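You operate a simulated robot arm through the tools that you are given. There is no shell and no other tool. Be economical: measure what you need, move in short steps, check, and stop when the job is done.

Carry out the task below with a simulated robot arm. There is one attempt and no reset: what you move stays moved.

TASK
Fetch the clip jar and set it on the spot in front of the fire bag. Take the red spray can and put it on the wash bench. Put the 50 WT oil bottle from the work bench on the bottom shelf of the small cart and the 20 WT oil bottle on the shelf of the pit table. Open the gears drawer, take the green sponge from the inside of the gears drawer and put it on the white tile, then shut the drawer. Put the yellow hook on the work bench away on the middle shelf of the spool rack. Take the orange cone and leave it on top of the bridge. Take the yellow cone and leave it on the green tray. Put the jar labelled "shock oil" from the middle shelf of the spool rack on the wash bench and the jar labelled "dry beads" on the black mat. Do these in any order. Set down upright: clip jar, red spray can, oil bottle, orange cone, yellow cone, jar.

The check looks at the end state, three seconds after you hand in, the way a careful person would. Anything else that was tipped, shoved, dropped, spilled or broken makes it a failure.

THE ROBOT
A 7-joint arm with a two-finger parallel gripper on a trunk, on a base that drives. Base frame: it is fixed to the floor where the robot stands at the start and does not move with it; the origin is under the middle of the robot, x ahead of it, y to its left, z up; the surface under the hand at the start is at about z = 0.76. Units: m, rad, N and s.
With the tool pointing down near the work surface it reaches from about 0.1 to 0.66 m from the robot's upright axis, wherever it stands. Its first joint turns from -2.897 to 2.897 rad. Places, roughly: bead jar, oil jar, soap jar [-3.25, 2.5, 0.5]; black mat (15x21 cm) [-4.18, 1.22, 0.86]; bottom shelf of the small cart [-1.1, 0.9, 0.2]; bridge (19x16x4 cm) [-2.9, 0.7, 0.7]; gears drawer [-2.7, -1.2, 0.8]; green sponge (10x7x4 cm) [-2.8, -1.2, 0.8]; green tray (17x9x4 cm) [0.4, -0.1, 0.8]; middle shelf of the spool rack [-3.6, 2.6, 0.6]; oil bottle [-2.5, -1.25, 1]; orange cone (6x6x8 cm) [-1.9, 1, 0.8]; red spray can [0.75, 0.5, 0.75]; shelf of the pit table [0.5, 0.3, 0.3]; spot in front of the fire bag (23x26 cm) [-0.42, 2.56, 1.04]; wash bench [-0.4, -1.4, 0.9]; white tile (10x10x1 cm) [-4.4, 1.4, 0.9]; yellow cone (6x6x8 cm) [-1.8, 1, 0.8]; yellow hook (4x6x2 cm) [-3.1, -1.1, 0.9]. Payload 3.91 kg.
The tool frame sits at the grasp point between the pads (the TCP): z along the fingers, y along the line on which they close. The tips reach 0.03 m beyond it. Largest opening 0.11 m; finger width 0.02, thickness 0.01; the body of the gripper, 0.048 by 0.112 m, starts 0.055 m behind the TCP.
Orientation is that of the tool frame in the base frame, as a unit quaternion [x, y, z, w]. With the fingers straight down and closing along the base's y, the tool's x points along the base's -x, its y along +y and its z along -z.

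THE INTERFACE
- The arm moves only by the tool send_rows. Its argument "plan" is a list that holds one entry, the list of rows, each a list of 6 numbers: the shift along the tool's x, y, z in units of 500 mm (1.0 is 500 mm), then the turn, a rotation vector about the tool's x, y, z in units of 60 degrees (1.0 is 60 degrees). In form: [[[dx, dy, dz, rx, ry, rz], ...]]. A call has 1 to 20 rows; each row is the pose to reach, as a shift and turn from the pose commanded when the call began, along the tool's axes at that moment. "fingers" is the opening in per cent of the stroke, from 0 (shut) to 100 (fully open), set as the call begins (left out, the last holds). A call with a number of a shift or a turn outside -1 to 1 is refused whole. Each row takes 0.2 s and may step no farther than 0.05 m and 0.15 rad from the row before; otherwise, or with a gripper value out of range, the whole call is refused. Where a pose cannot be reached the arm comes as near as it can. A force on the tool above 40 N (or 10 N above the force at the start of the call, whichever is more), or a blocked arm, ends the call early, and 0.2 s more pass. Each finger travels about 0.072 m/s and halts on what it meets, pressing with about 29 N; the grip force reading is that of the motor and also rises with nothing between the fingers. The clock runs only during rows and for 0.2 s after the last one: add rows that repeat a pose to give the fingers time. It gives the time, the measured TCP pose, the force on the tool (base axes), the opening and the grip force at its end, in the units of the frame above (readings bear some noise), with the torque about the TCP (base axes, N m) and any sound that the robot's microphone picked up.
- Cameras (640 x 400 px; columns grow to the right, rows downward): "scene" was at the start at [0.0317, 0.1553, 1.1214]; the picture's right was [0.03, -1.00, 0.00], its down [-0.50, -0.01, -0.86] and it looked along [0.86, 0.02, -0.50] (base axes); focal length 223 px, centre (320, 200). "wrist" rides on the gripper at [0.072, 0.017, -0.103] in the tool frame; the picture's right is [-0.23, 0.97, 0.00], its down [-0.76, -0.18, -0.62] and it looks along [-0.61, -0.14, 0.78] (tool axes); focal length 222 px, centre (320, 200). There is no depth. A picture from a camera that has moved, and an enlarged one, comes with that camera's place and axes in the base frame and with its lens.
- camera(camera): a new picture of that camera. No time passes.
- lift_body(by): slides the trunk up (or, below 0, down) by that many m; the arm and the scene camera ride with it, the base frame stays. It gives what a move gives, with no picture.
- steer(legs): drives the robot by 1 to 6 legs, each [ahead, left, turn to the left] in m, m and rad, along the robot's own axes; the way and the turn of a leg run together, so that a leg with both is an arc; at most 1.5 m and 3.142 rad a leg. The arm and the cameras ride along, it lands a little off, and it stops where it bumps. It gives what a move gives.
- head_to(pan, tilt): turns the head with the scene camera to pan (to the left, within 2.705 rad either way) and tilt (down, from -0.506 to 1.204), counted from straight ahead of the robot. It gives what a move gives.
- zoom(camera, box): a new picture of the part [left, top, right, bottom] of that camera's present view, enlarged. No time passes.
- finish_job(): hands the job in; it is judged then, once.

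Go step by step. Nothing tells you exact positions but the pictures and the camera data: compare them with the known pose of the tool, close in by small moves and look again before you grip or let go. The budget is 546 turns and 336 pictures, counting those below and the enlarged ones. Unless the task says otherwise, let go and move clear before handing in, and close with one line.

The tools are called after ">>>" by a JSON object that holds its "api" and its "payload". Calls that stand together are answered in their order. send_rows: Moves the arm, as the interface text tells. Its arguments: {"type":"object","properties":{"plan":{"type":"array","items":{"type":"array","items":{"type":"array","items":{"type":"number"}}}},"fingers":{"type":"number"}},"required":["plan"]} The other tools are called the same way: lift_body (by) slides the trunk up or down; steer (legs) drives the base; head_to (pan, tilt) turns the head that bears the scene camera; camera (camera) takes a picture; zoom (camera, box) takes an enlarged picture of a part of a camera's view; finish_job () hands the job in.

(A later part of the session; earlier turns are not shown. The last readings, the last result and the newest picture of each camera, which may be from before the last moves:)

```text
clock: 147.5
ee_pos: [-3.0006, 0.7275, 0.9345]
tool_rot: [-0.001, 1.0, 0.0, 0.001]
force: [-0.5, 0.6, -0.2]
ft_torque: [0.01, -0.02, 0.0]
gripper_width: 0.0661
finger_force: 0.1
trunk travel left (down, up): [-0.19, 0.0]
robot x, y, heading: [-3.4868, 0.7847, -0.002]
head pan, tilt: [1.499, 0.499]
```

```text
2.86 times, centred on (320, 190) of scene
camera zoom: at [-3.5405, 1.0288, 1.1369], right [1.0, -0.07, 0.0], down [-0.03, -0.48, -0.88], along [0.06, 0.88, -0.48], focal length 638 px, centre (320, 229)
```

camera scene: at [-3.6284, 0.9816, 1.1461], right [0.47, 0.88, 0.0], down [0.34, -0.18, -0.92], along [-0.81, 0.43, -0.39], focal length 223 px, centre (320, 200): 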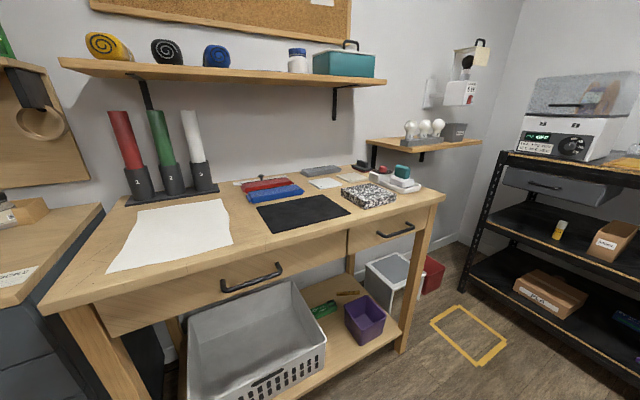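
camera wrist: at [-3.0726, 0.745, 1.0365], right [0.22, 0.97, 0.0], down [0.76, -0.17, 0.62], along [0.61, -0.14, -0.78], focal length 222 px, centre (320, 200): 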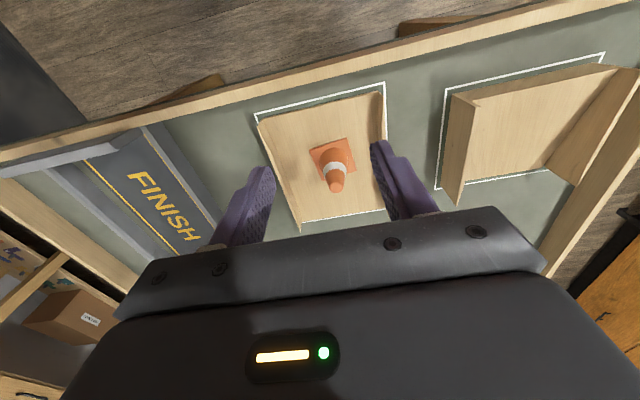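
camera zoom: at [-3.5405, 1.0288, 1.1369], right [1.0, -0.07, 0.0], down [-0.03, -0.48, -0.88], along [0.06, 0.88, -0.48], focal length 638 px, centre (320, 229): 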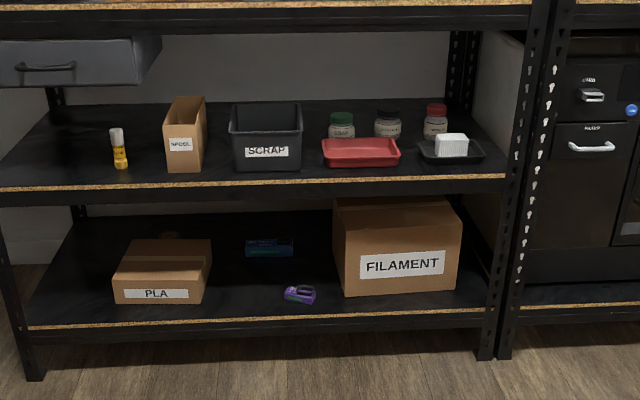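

White tile ≈(-4.35, 1.39). Jars stand at the back of the middle shelf (z ≈ 0.56) at y ≈ 2.53. I drive to the front of the spool rack for reading labels.

>>> {"api": "steer", "payload": {"legs": [[0, 0, 1.571], [0.95, 0, 0], [0, -0.15, 0]]}}

>>> {"api": "head_to", "payload": {"pan": 0.0, "tilt": 0.5}}

>>> {"api": "camera", "payload": {"camera": "scene"}}

```text
clock: 157.2
ee_pos: [-3.2483, 2.2025, 0.9333]
tool_rot: [-0.697, 0.717, 0.001, 0.001]
force: [-0.2, -0.6, 0.3]
ft_torque: [-0.01, -0.01, -0.03]
gripper_width: 0.0662
finger_force: 0.1
trunk travel left (down, up): [-0.19, 0.0]
robot x, y, heading: [-3.3203, 1.7203, 1.549]
head pan, tilt: [1.499, 0.499]
```

```text
clock: 158.8
ee_pos: [-3.2482, 2.2034, 0.9343]
tool_rot: [-0.697, 0.717, 0.0, 0.002]
force: [0.5, -0.2, 0.1]
ft_torque: [-0.02, 0.03, 0.0]
gripper_width: 0.0662
finger_force: 0.0
trunk travel left (down, up): [-0.19, 0.0]
robot x, y, heading: [-3.3208, 1.723, 1.538]
head pan, tilt: [0.0, 0.499]
```

```text
266 pictures are left
camera scene: at [-3.472, 1.7533, 1.1369], right [1.0, -0.03, 0.0], down [-0.01, -0.48, -0.88], along [0.02, 0.88, -0.48], focal length 223 px, centre (320, 200)
```

scene: 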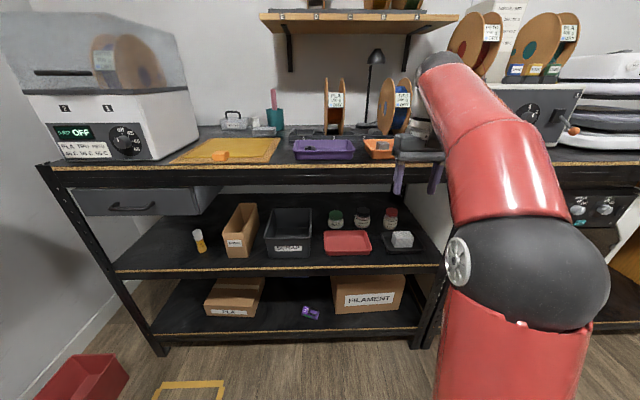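

>>> {"api": "zoom", "payload": {"camera": "scene", "box": [310, 195, 430, 265]}}

```text
5.33 times, centred on (370, 230) of scene
camera zoom: at [-3.472, 1.7533, 1.1369], right [1.0, -0.03, 0.0], down [-0.01, -0.48, -0.88], along [0.02, 0.88, -0.48], focal length 1191 px, centre (53, 40)
```

zoom: 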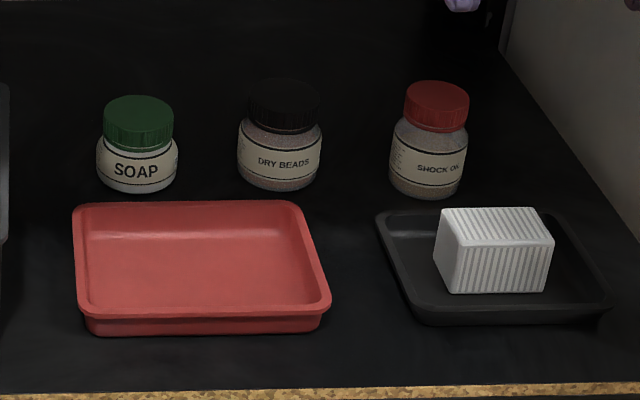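

Labels: green = SOAP, black lid = DRY BEADS ≈(-3.26, 2.585), red lid = SHOCK OIL ≈(-3.135, 2.57). I'll need a tilted reach with the camera on top, so I retract, lower the trunk and spin the wrist 180°.

>>> {"api": "send_rows", "payload": {"plan": [[[0.08, 0, 0, 0, 0, 0], [0.16, 0, 0, 0, 0, 0], [0.24, 0, 0, 0, 0, 0.14], [0.24, 0, 0, 0, 0, 0.28], [0.24, 0, 0, 0, 0, 0.42], [0.24, 0, 0, 0, 0, 0.56], [0.24, 0, 0, 0, 0, 0.7], [0.24, 0, 0, 0, 0, 0.84], [0.24, 0, 0, 0, 0, 0.98]]]}}

>>> {"api": "lift_body", "payload": {"by": -0.19}}

>>> {"api": "send_rows", "payload": {"plan": [[[0, 0, 0, 0, 0, 0.14], [0, 0, 0, 0, 0, 0.28], [0, 0, 0, 0, 0, 0.42], [0, 0, 0, 0, 0, 0.56], [0, 0, 0, 0, 0, 0.7], [0, 0, 0, 0, 0, 0.84], [0, 0, 0, 0, 0, 0.98]]]}}

>>> {"api": "send_rows", "payload": {"plan": [[[0, 0, 0, 0, 0, 0.14], [0, 0, 0, 0, 0, 0.28], [0, 0, 0, 0, 0, 0.42], [0, 0, 0, 0, 0, 0.56], [0, 0, 0, 0, 0, 0.7], [0, 0, 0, 0, 0, 0.84], [0, 0, 0, 0, 0, 0.98]]]}}

```text
clock: 160.8
ee_pos: [-3.2516, 2.082, 0.9346]
tool_rot: [-0.254, 0.967, 0.001, 0.001]
force: [-0.2, -0.4, 0.6]
ft_torque: [0.0, 0.01, -0.01]
gripper_width: 0.066
finger_force: 0.0
trunk travel left (down, up): [-0.19, 0.0]
robot x, y, heading: [-3.3233, 1.7189, 1.545]
head pan, tilt: [0.0, 0.499]
```

```text
clock: 162.9
ee_pos: [-3.2515, 2.0843, 0.7436]
tool_rot: [-0.255, 0.967, 0.002, 0.0]
force: [0.2, 0.1, 0.1]
ft_torque: [0.01, -0.02, -0.03]
gripper_width: 0.0661
finger_force: 0.1
trunk travel left (down, up): [0.0, 0.19]
robot x, y, heading: [-3.3241, 1.7198, 1.538]
head pan, tilt: [0.0, 0.499]
```

```text
clock: 164.5
ee_pos: [-3.2519, 2.0826, 0.7433]
tool_rot: [0.254, 0.967, 0.001, 0.0]
force: [-0.2, -0.4, -0.8]
ft_torque: [0.0, -0.01, -0.04]
gripper_width: 0.0658
finger_force: 0.1
trunk travel left (down, up): [0.0, 0.19]
robot x, y, heading: [-3.3217, 1.7188, 1.547]
head pan, tilt: [0.0, 0.499]
```

```text
clock: 166.1
ee_pos: [-3.2516, 2.0832, 0.7415]
tool_rot: [0.695, 0.719, 0.002, 0.0]
force: [-0.2, 0.9, 0.2]
ft_torque: [0.01, 0.01, 0.04]
gripper_width: 0.0662
finger_force: 0.2
trunk travel left (down, up): [0.0, 0.19]
robot x, y, heading: [-3.3164, 1.7188, 1.544]
head pan, tilt: [0.0, 0.499]
```

>>> {"api": "send_rows", "payload": {"plan": [[[0, 0, 0, 0, 0.0, 0.06], [0, 0, 0, 0, 0.13, 0.06], [0, 0, 0, 0, 0.26, 0.06], [0, 0, 0, 0, 0.39, 0.06], [0, 0, 0, 0, 0.52, 0.06], [0, 0, 0, 0, 0.65, 0.06], [0, 0, 0, 0, 0.78, 0.06], [0, 0, 0, 0, 0.9, 0.06], [0, 0, 0, 0, 0.98, 0.06]]], "fingers": 82}}

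>>> {"api": "camera", "payload": {"camera": "scene"}}

>>> {"api": "camera", "payload": {"camera": "wrist"}}

```text
clock: 168.1
ee_pos: [-3.2519, 2.0823, 0.7437]
tool_rot: [0.626, 0.604, 0.343, -0.354]
force: [-0.2, 0.8, -0.5]
ft_torque: [0.01, -0.01, 0.0]
gripper_width: 0.0902
finger_force: 0.1
trunk travel left (down, up): [0.0, 0.19]
robot x, y, heading: [-3.3174, 1.7202, 1.545]
head pan, tilt: [0.0, 0.499]
```

```text
264 pictures are left
camera scene: at [-3.4719, 1.7532, 0.9469], right [1.0, -0.03, 0.0], down [-0.01, -0.48, -0.88], along [0.03, 0.88, -0.48], focal length 223 px, centre (320, 200)
```

scene: 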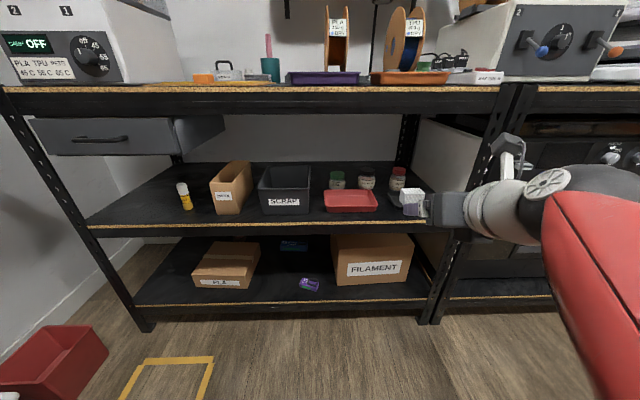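

```text
263 pictures are left
camera wrist: at [-3.2313, 2.0311, 0.8585], right [0.97, -0.13, -0.22], down [-0.2, -0.92, -0.33], along [-0.16, 0.36, -0.92], focal length 222 px, centre (320, 200)
```

wrist: 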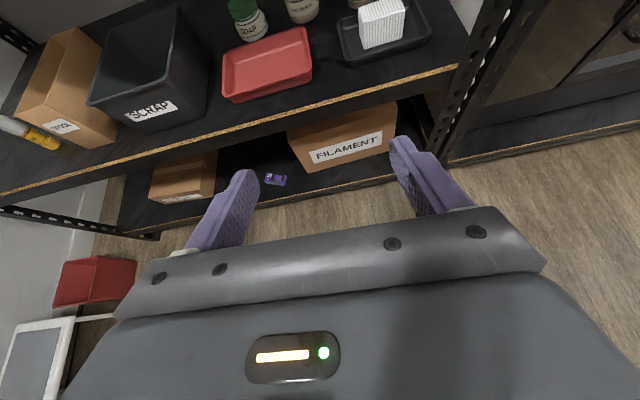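

>>> {"api": "zoom", "payload": {"camera": "scene", "box": [310, 155, 430, 225]}}

>>> {"api": "zoom", "payload": {"camera": "wrist", "box": [200, 0, 460, 140]}}

```text
5.33 times, centred on (370, 190) of scene
camera zoom: at [-3.4719, 1.7532, 0.9469], right [1.0, -0.03, 0.0], down [-0.01, -0.48, -0.88], along [0.03, 0.88, -0.48], focal length 1191 px, centre (53, 253)
```

zoom: 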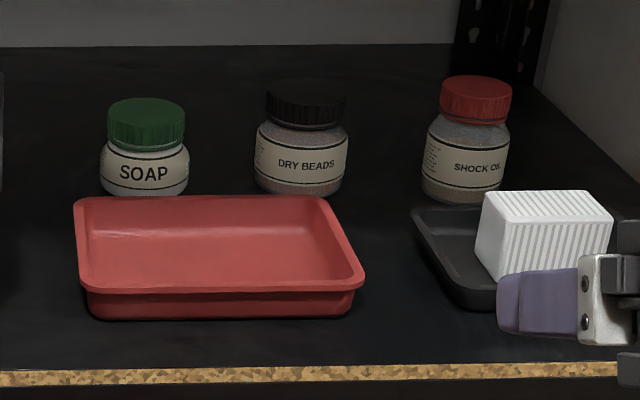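

```text
2.46 times, centred on (330, 70) of wrist
camera zoom: at [-3.2313, 2.0311, 0.8585], right [0.97, -0.13, -0.22], down [-0.2, -0.92, -0.33], along [-0.16, 0.36, -0.92], focal length 547 px, centre (295, 520)
```

zoom: 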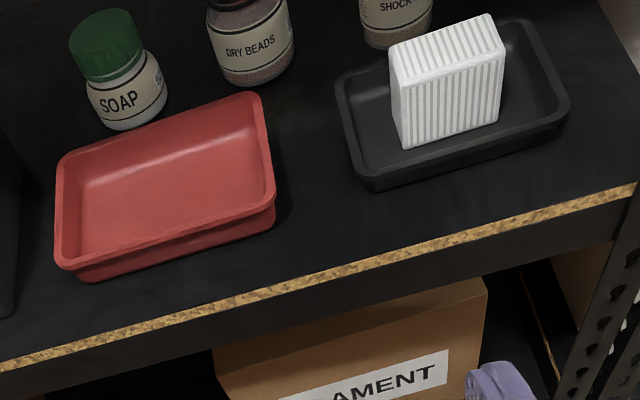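

Dry beads jar at about (-3.26, 2.577), shelf z ≈ 0.555. I drive closer then reach in over the red tray.

>>> {"api": "steer", "payload": {"legs": [[0.14, 0, 0.026]]}}

>>> {"api": "camera", "payload": {"camera": "wrist"}}

```text
clock: 169.4
ee_pos: [-3.2598, 2.2243, 0.7435]
tool_rot: [0.618, 0.613, 0.338, -0.358]
force: [0.3, -1.1, -0.8]
ft_torque: [0.02, -0.03, 0.01]
gripper_width: 0.0903
finger_force: 0.0
trunk travel left (down, up): [0.0, 0.19]
robot x, y, heading: [-3.3196, 1.8596, 1.568]
head pan, tilt: [0.0, 0.499]
```

```text
260 pictures are left
camera wrist: at [-3.2378, 2.1729, 0.8585], right [0.97, -0.11, -0.22], down [-0.18, -0.93, -0.33], along [-0.17, 0.35, -0.92], focal length 222 px, centre (320, 200)
```

wrist: 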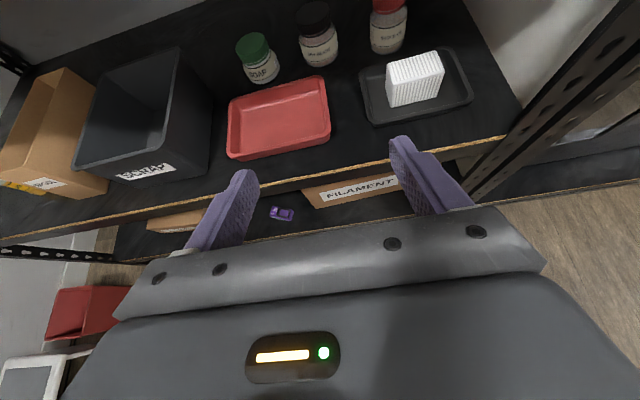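

>>> {"api": "send_rows", "payload": {"plan": [[[0.0146, 0.001, 0.073, 0, 0, 0], [0.029, 0.002, 0.147, 0, 0, 0], [0.0437, 0.004, 0.22, 0, 0, 0], [0.058, 0.006, 0.293, 0, 0, 0], [0.073, 0.008, 0.366, 0, 0, 0], [0.087, 0.01, 0.44, 0, 0, 0], [0.102, 0.01, 0.513, 0, 0, 0], [0.102, 0.01, 0.513, 0, 0, 0]]]}}

>>> {"api": "camera", "payload": {"camera": "wrist"}}

>>> {"api": "camera", "payload": {"camera": "scene"}}

```text
clock: 171.2
ee_pos: [-3.2594, 2.4689, 0.655]
tool_rot: [0.618, 0.613, 0.338, -0.358]
force: [1.0, 0.7, 0.2]
ft_torque: [0.02, 0.02, 0.01]
gripper_width: 0.0901
finger_force: 0.1
trunk travel left (down, up): [0.0, 0.19]
robot x, y, heading: [-3.3164, 1.858, 1.567]
head pan, tilt: [0.0, 0.499]
```

```text
259 pictures are left
camera wrist: at [-3.2377, 2.4189, 0.7705], right [0.97, -0.11, -0.22], down [-0.18, -0.93, -0.33], along [-0.17, 0.35, -0.92], focal length 222 px, centre (320, 200)
```

wrist: 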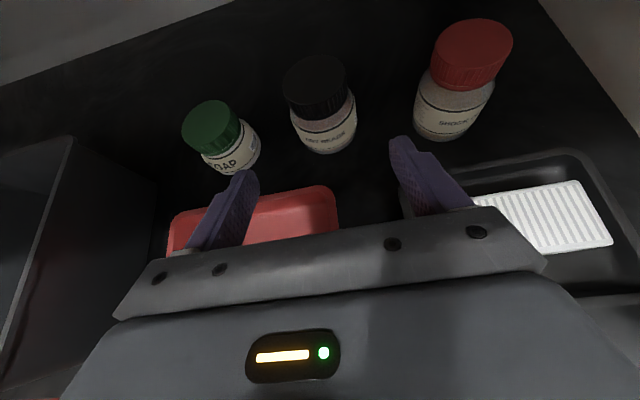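

```text
258 pictures are left
camera scene: at [-3.4708, 1.8883, 0.9469], right [1.0, 0.0, 0.0], down [0.0, -0.48, -0.88], along [0.0, 0.88, -0.48], focal length 223 px, centre (320, 200)
```

scene: 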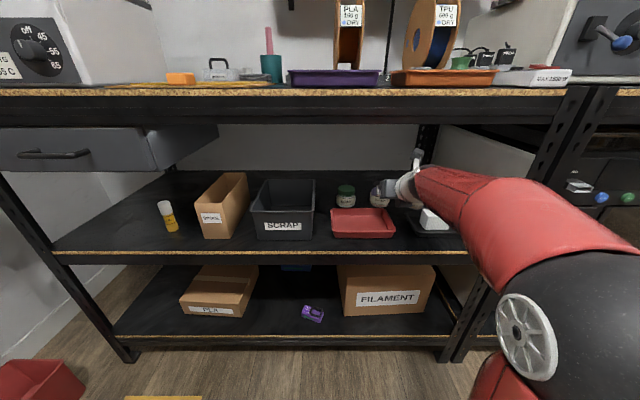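

The jar is nearly on-axis (7 mm right). I approach along the tool axis.

>>> {"api": "send_rows", "payload": {"plan": [[[0, 0.014, 0.05, 0, 0, 0], [0, 0.014, 0.1, 0, 0, 0], [0, 0.014, 0.15, 0, 0, 0], [0, 0.014, 0.2, 0, 0, 0], [0, 0.014, 0.2, 0, 0, 0]]]}}

>>> {"api": "camera", "payload": {"camera": "wrist"}}

```text
clock: 172.4
ee_pos: [-3.2537, 2.5543, 0.6013]
tool_rot: [0.617, 0.614, 0.338, -0.358]
force: [0.5, 0.4, 0.3]
ft_torque: [-0.01, 0.02, 0.0]
gripper_width: 0.0902
finger_force: 0.2
trunk travel left (down, up): [0.0, 0.19]
robot x, y, heading: [-3.3212, 1.8616, 1.564]
head pan, tilt: [0.0, 0.499]
```

```text
257 pictures are left
camera wrist: at [-3.2327, 2.5041, 0.7169], right [0.97, -0.11, -0.22], down [-0.18, -0.93, -0.33], along [-0.17, 0.35, -0.92], focal length 222 px, centre (320, 200)
```

wrist: 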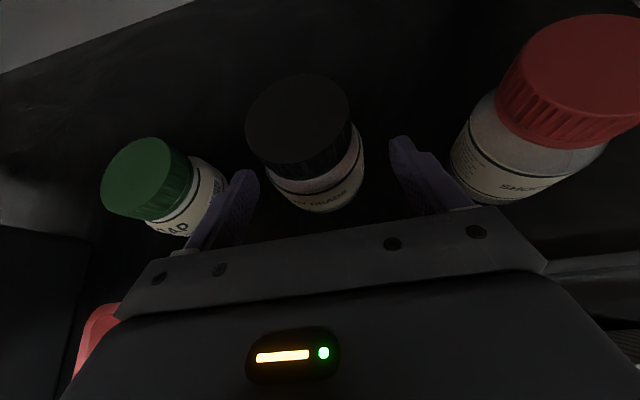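

>>> {"api": "send_rows", "payload": {"plan": [[[0, 0, 0.014, 0, 0, 0], [0, 0, 0.03, 0, 0, 0], [0, 0, 0.03, 0, 0, 0]]]}}

>>> {"api": "send_rows", "payload": {"plan": [[[0, 0, 0, 0, 0, 0], [0, 0, 0, 0, 0, 0], [0, 0, 0, 0, 0, 0], [0, 0, 0, 0, 0, 0]]], "fingers": 0}}

>>> {"api": "camera", "payload": {"camera": "wrist"}}

```text
clock: 173.2
ee_pos: [-3.2562, 2.5682, 0.5944]
tool_rot: [0.618, 0.613, 0.337, -0.358]
force: [0.4, 0.3, 0.5]
ft_torque: [0.03, -0.01, 0.02]
gripper_width: 0.0903
finger_force: 0.0
trunk travel left (down, up): [0.0, 0.19]
robot x, y, heading: [-3.3159, 1.856, 1.573]
head pan, tilt: [0.0, 0.499]
```

```text
clock: 174.2
ee_pos: [-3.2552, 2.5678, 0.5953]
tool_rot: [0.617, 0.614, 0.338, -0.358]
force: [0.1, 0.8, 0.6]
ft_torque: [0.07, -0.03, 0.02]
gripper_width: 0.0675
finger_force: 29.0
trunk travel left (down, up): [0.0, 0.19]
robot x, y, heading: [-3.3204, 1.857, 1.572]
head pan, tilt: [0.0, 0.499]
```

```text
256 pictures are left
camera wrist: at [-3.2335, 2.5168, 0.71], right [0.97, -0.11, -0.22], down [-0.18, -0.93, -0.33], along [-0.17, 0.35, -0.92], focal length 222 px, centre (320, 200)
```

wrist: 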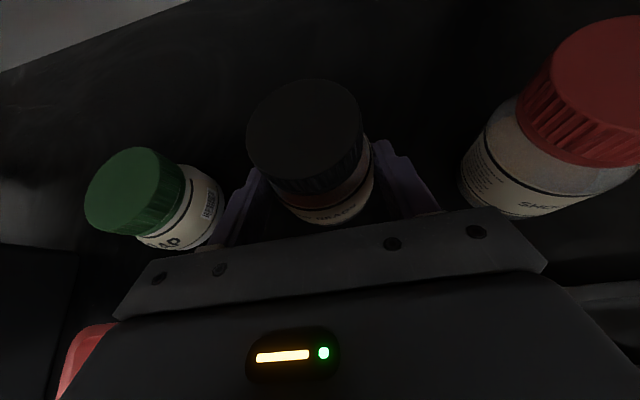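

Gripped (6.75 cm). Lift 7 cm and withdraw.

>>> {"api": "send_rows", "payload": {"plan": [[[0.05, 0, -0.03, 0, 0, 0], [0.1, 0, -0.06, 0, 0, 0], [0.12, 0, -0.072, 0, 0, 0], [0.08, 0, -0.14, 0, 0, 0], [0.04, 0, -0.21, 0, 0, 0], [0.0, 0, -0.28, 0, 0, 0], [-0.04, 0, -0.35, 0, 0, 0], [-0.08, 0, -0.42, 0, 0, 0], [-0.12, 0, -0.49, 0, 0, 0], [-0.16, 0, -0.56, 0, 0, 0], [-0.2, 0, -0.63, 0, 0, 0]]]}}

>>> {"api": "camera", "payload": {"camera": "scene"}}

```text
clock: 176.6
ee_pos: [-3.2506, 2.2449, 0.6731]
tool_rot: [0.618, 0.614, 0.337, -0.357]
force: [0.2, -0.3, -1.8]
ft_torque: [-0.04, -0.01, 0.0]
gripper_width: 0.0673
finger_force: 28.8
trunk travel left (down, up): [0.0, 0.19]
robot x, y, heading: [-3.318, 1.858, 1.569]
head pan, tilt: [0.0, 0.499]
```

```text
255 pictures are left
camera scene: at [-3.4708, 1.8884, 0.9469], right [1.0, 0.0, 0.0], down [0.0, -0.48, -0.88], along [0.0, 0.88, -0.48], focal length 223 px, centre (320, 200)
```

scene: 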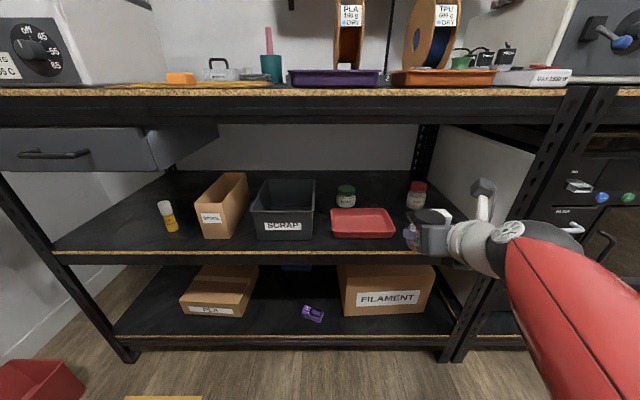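

Bead jar is out. The mat spans x -4.26..-4.09, y 1.10..1.33. I back off, raise, and turn west toward the bench.

>>> {"api": "steer", "payload": {"legs": [[-0.3, 0, 0]]}}

>>> {"api": "lift_body", "payload": {"by": 0.19}}

>>> {"api": "send_rows", "payload": {"plan": [[[0.07, 0, -0.04, 0, 0, 0], [0.14, 0, -0.085, 0, 0, 0], [0.18, 0, -0.108, 0, 0, 0], [0.18, 0, -0.108, 0, 0, 0]]]}}

>>> {"api": "steer", "payload": {"legs": [[0, 0, 1.571], [0.2, 0, 0], [0, 0.38, 0]]}}

>>> {"api": "head_to", "payload": {"pan": 0.0, "tilt": 0.6}}

>>> {"api": "camera", "payload": {"camera": "scene"}}

```text
clock: 178.7
ee_pos: [-3.2499, 1.9423, 0.6729]
tool_rot: [0.618, 0.613, 0.338, -0.357]
force: [-1.0, 0.4, -1.1]
ft_torque: [-0.04, -0.01, 0.03]
gripper_width: 0.0673
finger_force: 29.4
trunk travel left (down, up): [0.0, 0.19]
robot x, y, heading: [-3.3164, 1.5586, 1.565]
head pan, tilt: [0.0, 0.499]
```

```text
clock: 180.8
ee_pos: [-3.2498, 1.9421, 0.8633]
tool_rot: [0.619, 0.612, 0.339, -0.357]
force: [0.4, 0.6, -1.4]
ft_torque: [-0.06, 0.04, 0.01]
gripper_width: 0.067
finger_force: 29.1
trunk travel left (down, up): [-0.19, 0.0]
robot x, y, heading: [-3.3191, 1.557, 1.568]
head pan, tilt: [0.0, 0.499]
```

```text
clock: 181.8
ee_pos: [-3.2607, 1.9416, 0.9743]
tool_rot: [0.605, 0.624, 0.335, -0.365]
force: [-0.2, 0.5, -1.8]
ft_torque: [-0.04, 0.0, 0.01]
gripper_width: 0.0671
finger_force: 29.1
trunk travel left (down, up): [-0.19, 0.0]
robot x, y, heading: [-3.3175, 1.5537, 1.566]
head pan, tilt: [0.0, 0.499]
```

```text
clock: 189.2
ee_pos: [-3.9057, 1.2393, 0.9682]
tool_rot: [-0.016, 0.87, -0.026, -0.493]
force: [-0.3, 0.0, -1.9]
ft_torque: [0.03, -0.1, -0.02]
gripper_width: 0.067
finger_force: 29.3
trunk travel left (down, up): [-0.19, 0.0]
robot x, y, heading: [-3.5149, 1.1811, -3.141]
head pan, tilt: [0.0, 0.499]
```

```text
clock: 189.8
ee_pos: [-3.9061, 1.2396, 0.969]
tool_rot: [-0.016, 0.869, -0.027, -0.493]
force: [-0.1, 0.4, -1.2]
ft_torque: [0.0, -0.06, -0.01]
gripper_width: 0.0672
finger_force: 28.4
trunk travel left (down, up): [-0.19, 0.0]
robot x, y, heading: [-3.5173, 1.1805, -3.139]
head pan, tilt: [0.0, 0.6]
```

```text
254 pictures are left
camera scene: at [-3.5422, 1.0279, 1.1278], right [-0.01, 1.0, 0.0], down [0.56, 0.0, -0.83], along [-0.83, 0.0, -0.56], focal length 223 px, centre (320, 200)
```

scene: 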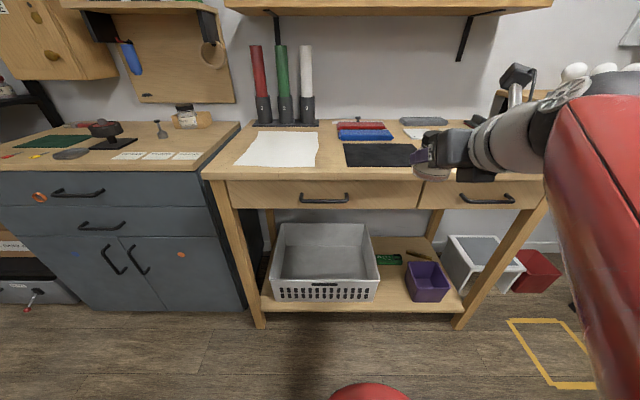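

>>> {"api": "send_rows", "payload": {"plan": [[[0.034, -0.003, 0.069, 0, 0, 0], [0.069, -0.006, 0.138, 0, 0, 0], [0.103, -0.009, 0.207, 0, 0, 0], [0.138, -0.011, 0.277, 0, 0, 0], [0.172, -0.014, 0.346, 0, 0, 0], [0.207, -0.017, 0.415, 0, 0, 0], [0.241, -0.02, 0.484, 0, 0, 0], [0.241, -0.02, 0.484, 0, 0, 0]]]}}

>>> {"api": "camera", "payload": {"camera": "wrist"}}

>>> {"api": "zoom", "payload": {"camera": "scene", "box": [320, 90, 500, 200]}}

```text
clock: 191.6
ee_pos: [-4.1746, 1.2127, 0.9484]
tool_rot: [-0.015, 0.869, -0.025, -0.493]
force: [0.8, 0.2, -1.9]
ft_torque: [0.0, -0.06, 0.02]
gripper_width: 0.0674
finger_force: 28.7
trunk travel left (down, up): [-0.19, 0.0]
robot x, y, heading: [-3.5163, 1.1798, -3.136]
head pan, tilt: [0.0, 0.6]
```

```text
253 pictures are left
camera wrist: at [-4.123, 1.2361, 1.0631], right [0.07, 0.97, -0.22], down [0.93, -0.14, -0.33], along [-0.35, -0.19, -0.92], focal length 222 px, centre (320, 200)
```

wrist: 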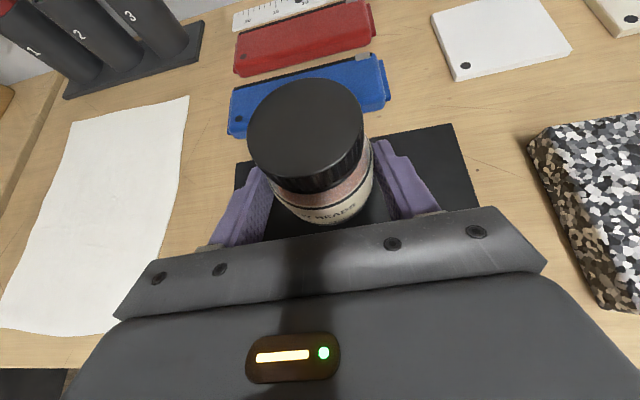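

```text
3.56 times, centred on (410, 145) of scene
camera zoom: at [-3.5423, 1.0279, 1.1278], right [-0.01, 1.0, 0.0], down [0.57, 0.0, -0.82], along [-0.82, 0.0, -0.57], focal length 794 px, centre (0, 396)
```

zoom: 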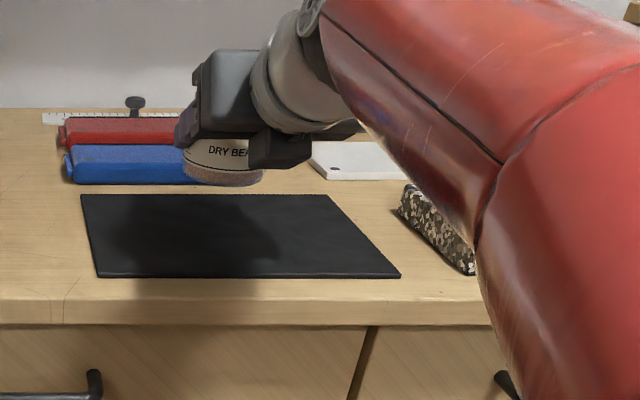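

>>> {"api": "send_rows", "payload": {"plan": [[[-0.034, 0, 0.02, 0, 0, 0], [-0.0686, 0, 0.041, 0, 0, 0], [-0.0738, 0, 0.0441, 0, 0, 0], [-0.079, 0, 0.0472, 0, 0, 0], [-0.0841, 0, 0.0503, 0, 0, 0], [-0.0892, 0, 0.0534, 0, 0, 0]]]}}

>>> {"api": "zoom", "payload": {"camera": "scene", "box": [320, 90, 500, 200]}}

```text
clock: 193.0
ee_pos: [-4.173, 1.2137, 0.8971]
tool_rot: [-0.015, 0.869, -0.026, -0.493]
force: [3.9, 0.6, 15.8]
ft_torque: [0.54, 0.48, -0.1]
gripper_width: 0.0667
finger_force: 28.9
trunk travel left (down, up): [-0.19, 0.0]
robot x, y, heading: [-3.516, 1.18, -3.136]
head pan, tilt: [0.0, 0.6]
```

```text
3.56 times, centred on (410, 145) of scene
camera zoom: at [-3.5413, 1.0278, 1.1278], right [-0.01, 1.0, 0.0], down [0.56, 0.0, -0.83], along [-0.83, 0.0, -0.56], focal length 794 px, centre (0, 396)
```

zoom: 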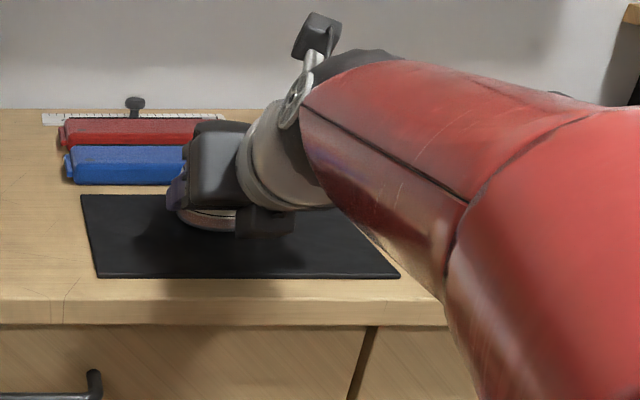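

Contact. Release and withdraw along the tool axis.

>>> {"api": "send_rows", "payload": {"plan": [[[0.003, 0, -0.002, 0, 0, 0], [0.003, 0, -0.002, 0, 0, 0], [0.003, 0, -0.002, 0, 0, 0], [0.003, 0, -0.04, 0, 0, 0], [0.003, 0, -0.12, 0, 0, 0], [0.003, 0, -0.2, 0, 0, 0], [0.003, 0, -0.28, 0, 0, 0], [0.003, 0, -0.36, 0, 0, 0]]], "fingers": 90}}

>>> {"api": "camera", "payload": {"camera": "scene"}}

>>> {"api": "camera", "payload": {"camera": "wrist"}}

```text
clock: 194.8
ee_pos: [-4.0201, 1.2238, 0.9906]
tool_rot: [-0.017, 0.87, -0.027, -0.492]
force: [-0.7, 0.2, -0.6]
ft_torque: [-0.04, -0.02, 0.02]
gripper_width: 0.0992
finger_force: 0.1
trunk travel left (down, up): [-0.19, 0.0]
robot x, y, heading: [-3.5158, 1.184, -3.135]
head pan, tilt: [0.0, 0.6]
```

```text
250 pictures are left
camera scene: at [-3.5426, 1.0279, 1.1278], right [-0.01, 1.0, 0.0], down [0.57, 0.0, -0.82], along [-0.82, 0.0, -0.57], focal length 223 px, centre (320, 200)
```

scene: 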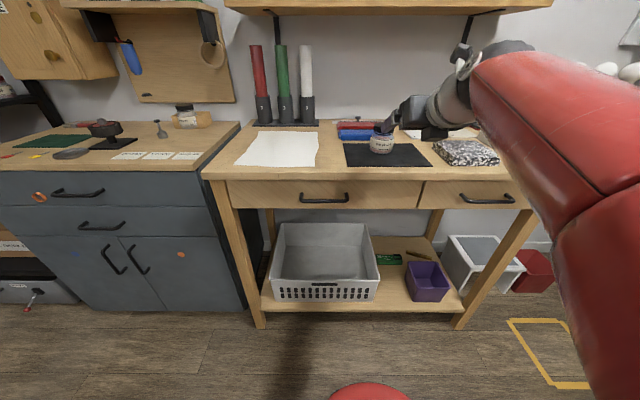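

```text
249 pictures are left
camera wrist: at [-3.9687, 1.2467, 1.1045], right [0.07, 0.97, -0.22], down [0.93, -0.14, -0.33], along [-0.35, -0.19, -0.92], focal length 222 px, centre (320, 200)
```

wrist: 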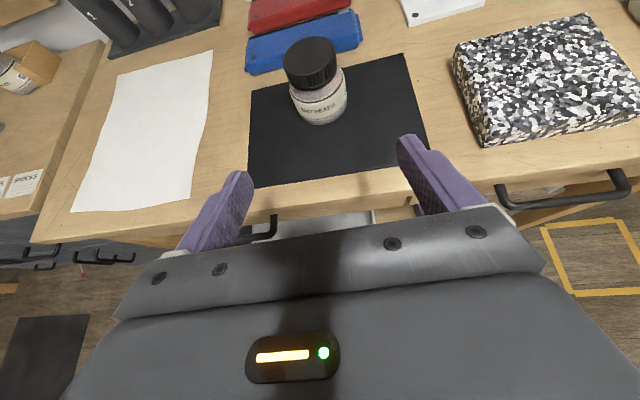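

Dry beads placed. Next the shock-oil jar: I drive back to the rack in front of the red-lidded jar.

>>> {"api": "steer", "payload": {"legs": [[0, 0.0, 0], [0, -0.4, 0], [-0.31, 0, 0], [0, 0, -1.571]]}}

>>> {"api": "lift_body", "payload": {"by": -0.19}}

>>> {"api": "send_rows", "payload": {"plan": [[[0, 0, 0, 0, 0, 0], [0, 0, -0.08, 0, -0.05, 0], [-0.02, 0, -0.16, 0, -0.1, 0], [-0.04, 0, -0.24, 0, -0.15, 0], [-0.04, 0, -0.24, 0, -0.15, 0]]], "fingers": 78}}

>>> {"api": "head_to", "payload": {"pan": 0.0, "tilt": 0.5}}

>>> {"api": "camera", "payload": {"camera": "scene"}}

```text
clock: 203.1
ee_pos: [-3.1748, 2.0912, 0.9903]
tool_rot: [0.603, 0.626, 0.33, -0.368]
force: [0.3, 0.8, -0.3]
ft_torque: [0.02, 0.0, 0.02]
gripper_width: 0.099
finger_force: 0.0
trunk travel left (down, up): [-0.19, 0.0]
robot x, y, heading: [-3.2132, 1.5873, 1.575]
head pan, tilt: [0.0, 0.6]
```

```text
clock: 205.2
ee_pos: [-3.1737, 2.0919, 0.7999]
tool_rot: [0.604, 0.626, 0.33, -0.367]
force: [0.5, 0.2, -0.5]
ft_torque: [-0.02, 0.04, 0.01]
gripper_width: 0.0991
finger_force: 0.1
trunk travel left (down, up): [0.0, 0.19]
robot x, y, heading: [-3.2135, 1.5896, 1.579]
head pan, tilt: [0.0, 0.6]
```

```text
clock: 206.4
ee_pos: [-3.1679, 1.9777, 0.846]
tool_rot: [0.627, 0.654, 0.28, -0.317]
force: [-0.2, -0.5, 0.1]
ft_torque: [0.05, 0.0, -0.03]
gripper_width: 0.0859
finger_force: 0.0
trunk travel left (down, up): [0.0, 0.19]
robot x, y, heading: [-3.213, 1.5899, 1.58]
head pan, tilt: [0.0, 0.6]
```

```text
clock: 207.1
ee_pos: [-3.1678, 1.9793, 0.8458]
tool_rot: [0.627, 0.653, 0.282, -0.317]
force: [-1.0, 0.6, 0.1]
ft_torque: [-0.02, -0.01, -0.01]
gripper_width: 0.0857
finger_force: 0.1
trunk travel left (down, up): [0.0, 0.19]
robot x, y, heading: [-3.212, 1.5877, 1.576]
head pan, tilt: [0.0, 0.499]
```

```text
248 pictures are left
camera scene: at [-3.3662, 1.6174, 0.9469], right [1.0, 0.01, 0.0], down [0.0, -0.48, -0.88], along [-0.01, 0.88, -0.48], focal length 223 px, centre (320, 200)
```

scene: 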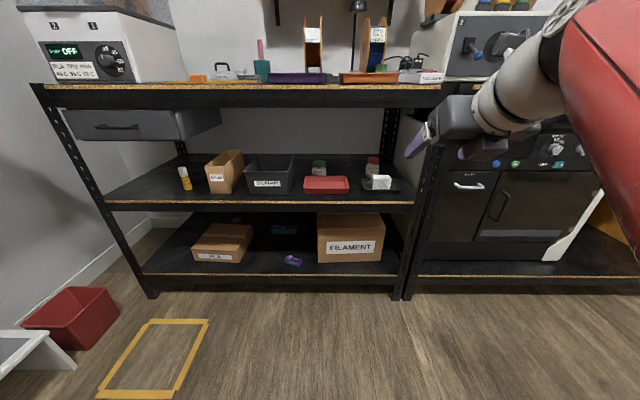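

I reposition to approach the jar diagonally from the left, so the forearm stays clear of the right rack post.

>>> {"api": "steer", "payload": {"legs": [[0, 0.21, 0], [0.15, 0, 0], [0, 0, -0.326]]}}

>>> {"api": "camera", "payload": {"camera": "wrist"}}

>>> {"api": "zoom", "payload": {"camera": "scene", "box": [240, 140, 440, 260]}}

```text
clock: 210.7
ee_pos: [-3.2564, 2.0929, 0.8464]
tool_rot: [0.724, 0.545, 0.328, -0.268]
force: [0.7, 0.3, -1.1]
ft_torque: [-0.03, 0.0, -0.03]
gripper_width: 0.086
finger_force: 0.1
trunk travel left (down, up): [0.0, 0.19]
robot x, y, heading: [-3.4249, 1.7367, 1.255]
head pan, tilt: [0.0, 0.499]
```

```text
247 pictures are left
camera wrist: at [-3.2446, 2.0557, 0.9671], right [0.9, -0.4, -0.2], down [-0.43, -0.88, -0.18], along [-0.11, 0.25, -0.96], focal length 222 px, centre (320, 200)
```

wrist: 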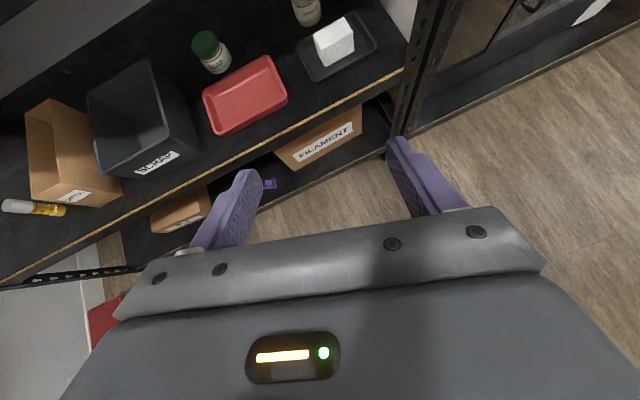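

```text
3.20 times, centred on (340, 200) of scene
camera zoom: at [-3.5598, 1.8129, 0.9469], right [0.95, -0.31, 0.0], down [-0.15, -0.46, -0.88], along [0.27, 0.83, -0.48], focal length 715 px, centre (256, 200)
```

zoom: 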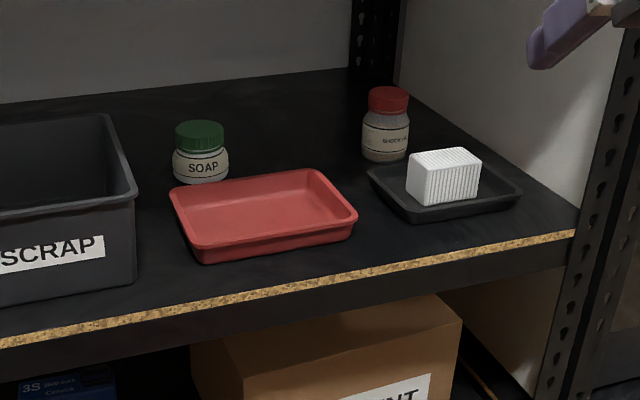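

>>> {"api": "steer", "payload": {"legs": [[0.16, 0, 0]]}}

>>> {"api": "send_rows", "payload": {"plan": [[[-0.08, 0.01, 0.07, 0, 0, 0], [-0.16, 0.02, 0.14, 0, 0, 0], [-0.242, 0.029, 0.209, 0, 0, 0], [-0.19, 0.02, 0.28, 0, 0, 0], [-0.14, 0.01, 0.35, 0, 0, 0], [-0.09, 0.0, 0.42, 0, 0, 0], [-0.04, -0.01, 0.49, 0, 0, 0], [0.0, -0.02, 0.56, 0, 0, 0], [0.036, -0.024, 0.602, 0, 0, 0], [0.036, -0.024, 0.602, 0, 0, 0]]]}}

>>> {"api": "camera", "payload": {"camera": "wrist"}}

>>> {"api": "camera", "payload": {"camera": "scene"}}

```text
clock: 212.1
ee_pos: [-3.2064, 2.246, 0.8461]
tool_rot: [0.725, 0.543, 0.329, -0.267]
force: [0.4, -0.1, 0.6]
ft_torque: [-0.01, -0.01, 0.0]
gripper_width: 0.0859
finger_force: 0.0
trunk travel left (down, up): [0.0, 0.19]
robot x, y, heading: [-3.3737, 1.8918, 1.254]
head pan, tilt: [0.0, 0.499]
```

```text
refused: row 1 steps farther than a row can; nothing moved
```

```text
245 pictures are left
camera wrist: at [-3.1931, 2.2095, 0.9671], right [0.89, -0.4, -0.2], down [-0.44, -0.88, -0.18], along [-0.11, 0.25, -0.96], focal length 222 px, centre (320, 200)
```

wrist: 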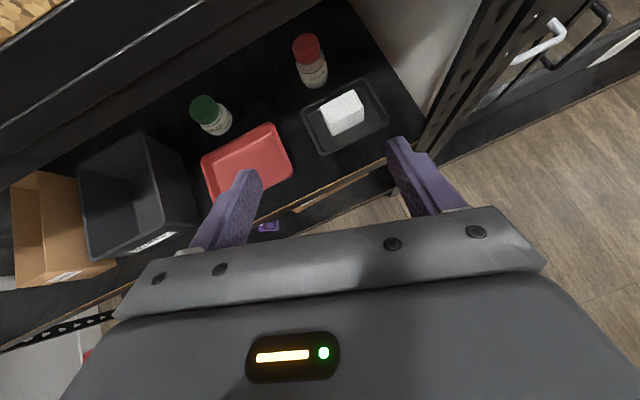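

```text
244 pictures are left
camera scene: at [-3.5089, 1.9676, 0.9469], right [0.95, -0.31, 0.0], down [-0.15, -0.45, -0.88], along [0.28, 0.83, -0.48], focal length 223 px, centre (320, 200)
```

scene: 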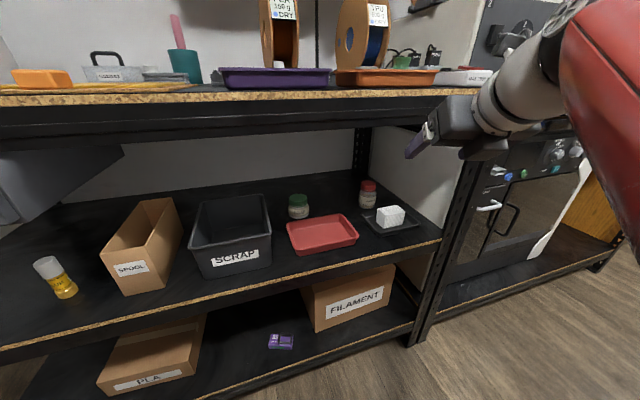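

>>> {"api": "send_rows", "payload": {"plan": [[[-0.06, 0.007, 0.052, 0, 0, 0], [-0.12, 0.014, 0.104, 0, 0, 0], [-0.18, 0.021, 0.156, 0, 0, 0], [-0.242, 0.029, 0.209, 0, 0, 0], [-0.196, 0.02, 0.275, 0, 0, 0], [-0.15, 0.011, 0.34, 0, 0, 0], [-0.104, 0.002, 0.406, 0, 0, 0], [-0.058, -0.007, 0.471, 0, 0, 0], [-0.012, -0.016, 0.537, 0, 0, 0], [0.036, -0.024, 0.602, 0, 0, 0], [0.036, -0.024, 0.602, 0, 0, 0]]]}}

>>> {"api": "camera", "payload": {"camera": "wrist"}}

>>> {"api": "camera", "payload": {"camera": "scene"}}

```text
clock: 214.5
ee_pos: [-3.1578, 2.4857, 0.6661]
tool_rot: [0.725, 0.543, 0.329, -0.267]
force: [0.7, 0.5, 0.1]
ft_torque: [0.0, -0.03, 0.0]
gripper_width: 0.0856
finger_force: 0.1
trunk travel left (down, up): [0.0, 0.19]
robot x, y, heading: [-3.3752, 1.8869, 1.251]
head pan, tilt: [0.0, 0.499]
```

```text
243 pictures are left
camera wrist: at [-3.1463, 2.4484, 0.7876], right [0.89, -0.4, -0.2], down [-0.44, -0.88, -0.18], along [-0.11, 0.25, -0.96], focal length 222 px, centre (320, 200)
```

wrist: 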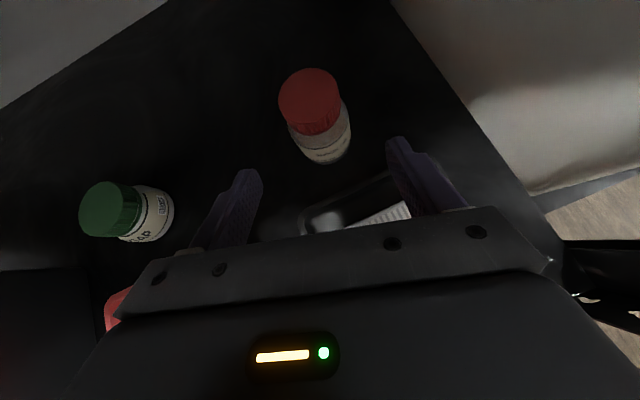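

```text
242 pictures are left
camera scene: at [-3.5089, 1.9677, 0.9469], right [0.95, -0.31, 0.0], down [-0.15, -0.45, -0.88], along [0.28, 0.83, -0.48], focal length 223 px, centre (320, 200)
```

scene: 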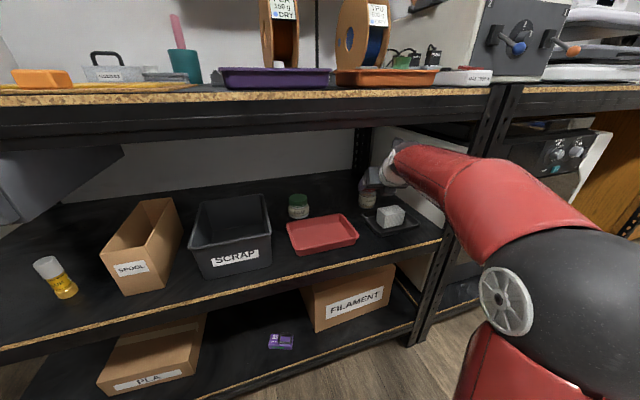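

>>> {"api": "send_rows", "payload": {"plan": [[[0, 0, 0.05, 0, 0, 0], [0, 0, 0.1, 0, 0, 0], [0, 0, 0.14, 0, 0, 0], [0, 0, 0.14, 0, 0, 0]]]}}

>>> {"api": "camera", "payload": {"camera": "wrist"}}

```text
clock: 215.5
ee_pos: [-3.145, 2.5376, 0.6225]
tool_rot: [0.725, 0.543, 0.329, -0.267]
force: [0.3, 0.3, 0.1]
ft_torque: [-0.02, 0.0, 0.01]
gripper_width: 0.0857
finger_force: 0.0
trunk travel left (down, up): [0.0, 0.19]
robot x, y, heading: [-3.3735, 1.8923, 1.251]
head pan, tilt: [0.0, 0.499]
```

```text
241 pictures are left
camera wrist: at [-3.1327, 2.5006, 0.7442], right [0.89, -0.4, -0.2], down [-0.43, -0.88, -0.18], along [-0.11, 0.25, -0.96], focal length 222 px, centre (320, 200)
```

wrist: 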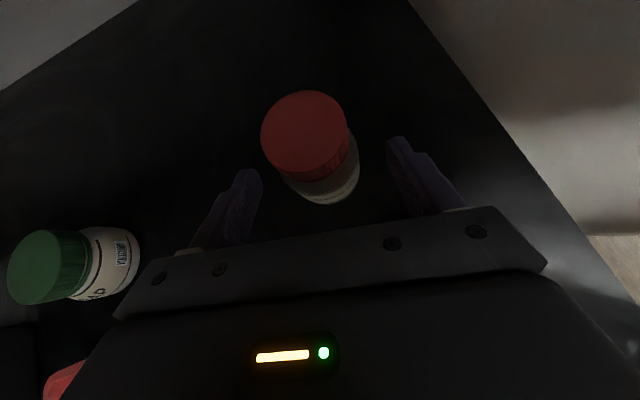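

>>> {"api": "send_rows", "payload": {"plan": [[[0, 0, 0.022, 0, 0, 0], [0, 0, 0.044, 0, 0, 0], [0, 0, 0.044, 0, 0, 0]]]}}

>>> {"api": "send_rows", "payload": {"plan": [[[0, 0, 0, 0, 0, 0], [0, 0, 0, 0, 0, 0], [0, 0, 0, 0, 0, 0], [0, 0, 0, 0, 0, 0]]], "fingers": 0}}

>>> {"api": "camera", "payload": {"camera": "wrist"}}

```text
clock: 216.3
ee_pos: [-3.1399, 2.5537, 0.6091]
tool_rot: [0.725, 0.543, 0.328, -0.268]
force: [-1.2, -0.2, 0.2]
ft_torque: [0.01, 0.02, 0.02]
gripper_width: 0.0857
finger_force: 0.0
trunk travel left (down, up): [0.0, 0.19]
robot x, y, heading: [-3.3738, 1.8891, 1.251]
head pan, tilt: [0.0, 0.499]
```

```text
clock: 217.3
ee_pos: [-3.1395, 2.5548, 0.609]
tool_rot: [0.725, 0.543, 0.33, -0.267]
force: [0.0, 0.6, 0.8]
ft_torque: [0.03, -0.07, 0.02]
gripper_width: 0.0562
finger_force: 28.5
trunk travel left (down, up): [0.0, 0.19]
robot x, y, heading: [-3.3785, 1.8921, 1.253]
head pan, tilt: [0.0, 0.499]
```

```text
240 pictures are left
camera wrist: at [-3.1281, 2.5164, 0.7299], right [0.89, -0.4, -0.2], down [-0.43, -0.88, -0.18], along [-0.11, 0.25, -0.96], focal length 222 px, centre (320, 200)
```

wrist: 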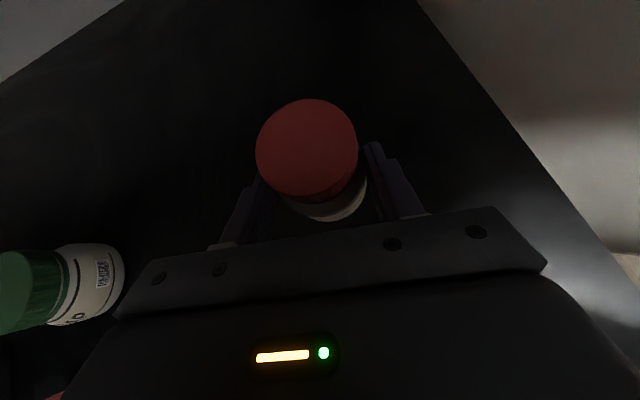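

Gripped. Lift 7.5 cm and withdraw.

>>> {"api": "send_rows", "payload": {"plan": [[[0.04, 0, -0.032, 0, 0, 0], [0.08, 0, -0.064, 0, 0, 0], [0.115, -0.004, -0.096, 0, 0, 0], [0.115, -0.004, -0.096, 0, 0, 0], [0.06, 0, -0.162, 0, 0, 0], [0.005, 0, -0.228, 0, 0, 0], [-0.05, 0.003, -0.294, 0, 0, 0], [-0.105, 0.005, -0.36, 0, 0, 0], [-0.16, 0.007, -0.426, 0, 0, 0], [-0.215, 0.01, -0.491, 0, 0, 0], [-0.27, 0.012, -0.557, 0, 0, 0]]]}}

>>> {"api": "camera", "payload": {"camera": "scene"}}

```text
clock: 219.7
ee_pos: [-3.2141, 2.2615, 0.6811]
tool_rot: [0.724, 0.544, 0.327, -0.268]
force: [-0.3, 0.3, -1.2]
ft_torque: [0.0, 0.01, -0.01]
gripper_width: 0.0562
finger_force: 28.9
trunk travel left (down, up): [0.0, 0.19]
robot x, y, heading: [-3.3724, 1.8919, 1.247]
head pan, tilt: [0.0, 0.499]
```

```text
239 pictures are left
camera scene: at [-3.5088, 1.9678, 0.9469], right [0.95, -0.31, 0.0], down [-0.15, -0.45, -0.88], along [0.28, 0.83, -0.48], focal length 223 px, centre (320, 200)
```

scene: 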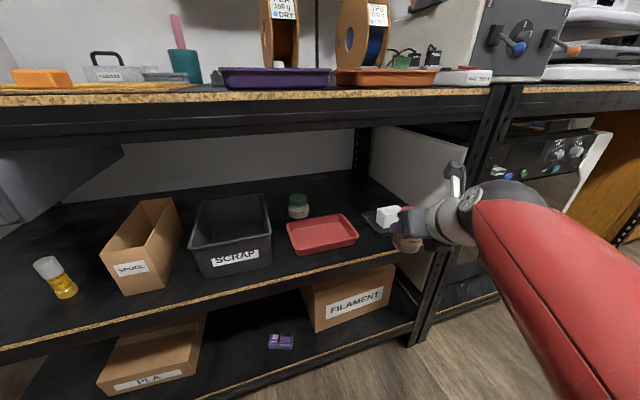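

Jar is out. I raise the trunk, back off and drive around the island's west side, then look along the south corridor.

>>> {"api": "lift_body", "payload": {"by": 0.19}}

>>> {"api": "steer", "payload": {"legs": [[-0.35, 0, 0], [0, 0, -2.82], [1.3, 0, 0]]}}

>>> {"api": "head_to", "payload": {"pan": 0.5, "tilt": 0.5}}

>>> {"api": "camera", "payload": {"camera": "scene"}}

```text
clock: 221.8
ee_pos: [-3.2135, 2.2593, 0.8717]
tool_rot: [0.725, 0.543, 0.329, -0.268]
force: [0.4, 0.0, -0.8]
ft_torque: [-0.02, 0.03, 0.0]
gripper_width: 0.0562
finger_force: 29.3
trunk travel left (down, up): [-0.19, 0.0]
robot x, y, heading: [-3.3728, 1.8884, 1.255]
head pan, tilt: [0.0, 0.499]
```

```text
clock: 236.8
ee_pos: [-3.5354, -0.1291, 0.8711]
tool_rot: [0.645, -0.636, 0.313, 0.285]
force: [0.3, -0.2, -1.6]
ft_torque: [0.01, -0.03, 0.01]
gripper_width: 0.0555
finger_force: 28.9
trunk travel left (down, up): [-0.19, 0.0]
robot x, y, heading: [-3.4923, 0.2749, -1.594]
head pan, tilt: [0.0, 0.499]
```

```text
clock: 237.7
ee_pos: [-3.535, -0.1287, 0.8715]
tool_rot: [0.644, -0.637, 0.313, 0.286]
force: [-0.5, -0.2, -2.2]
ft_torque: [0.02, -0.02, 0.03]
gripper_width: 0.0561
finger_force: 29.0
trunk travel left (down, up): [-0.19, 0.0]
robot x, y, heading: [-3.4872, 0.2694, -1.59]
head pan, tilt: [0.499, 0.499]
```

```text
238 pictures are left
camera scene: at [-3.2912, 0.2458, 1.1369], right [-0.89, -0.46, 0.0], down [-0.22, 0.43, -0.88], along [0.4, -0.78, -0.48], focal length 223 px, centre (320, 200)
```

scene: 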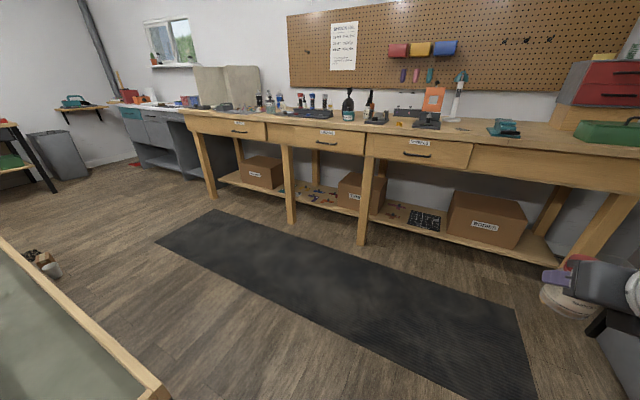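

>>> {"api": "zoom", "payload": {"camera": "scene", "box": [180, 70, 520, 170]}}

```text
1.88 times, centred on (350, 120) of scene
camera zoom: at [-3.2912, 0.2458, 1.1369], right [-0.89, -0.46, 0.0], down [-0.22, 0.43, -0.88], along [0.4, -0.78, -0.48], focal length 420 px, centre (264, 351)
```

zoom: 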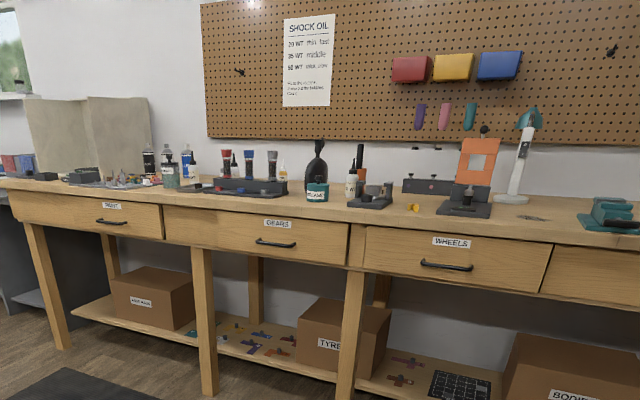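

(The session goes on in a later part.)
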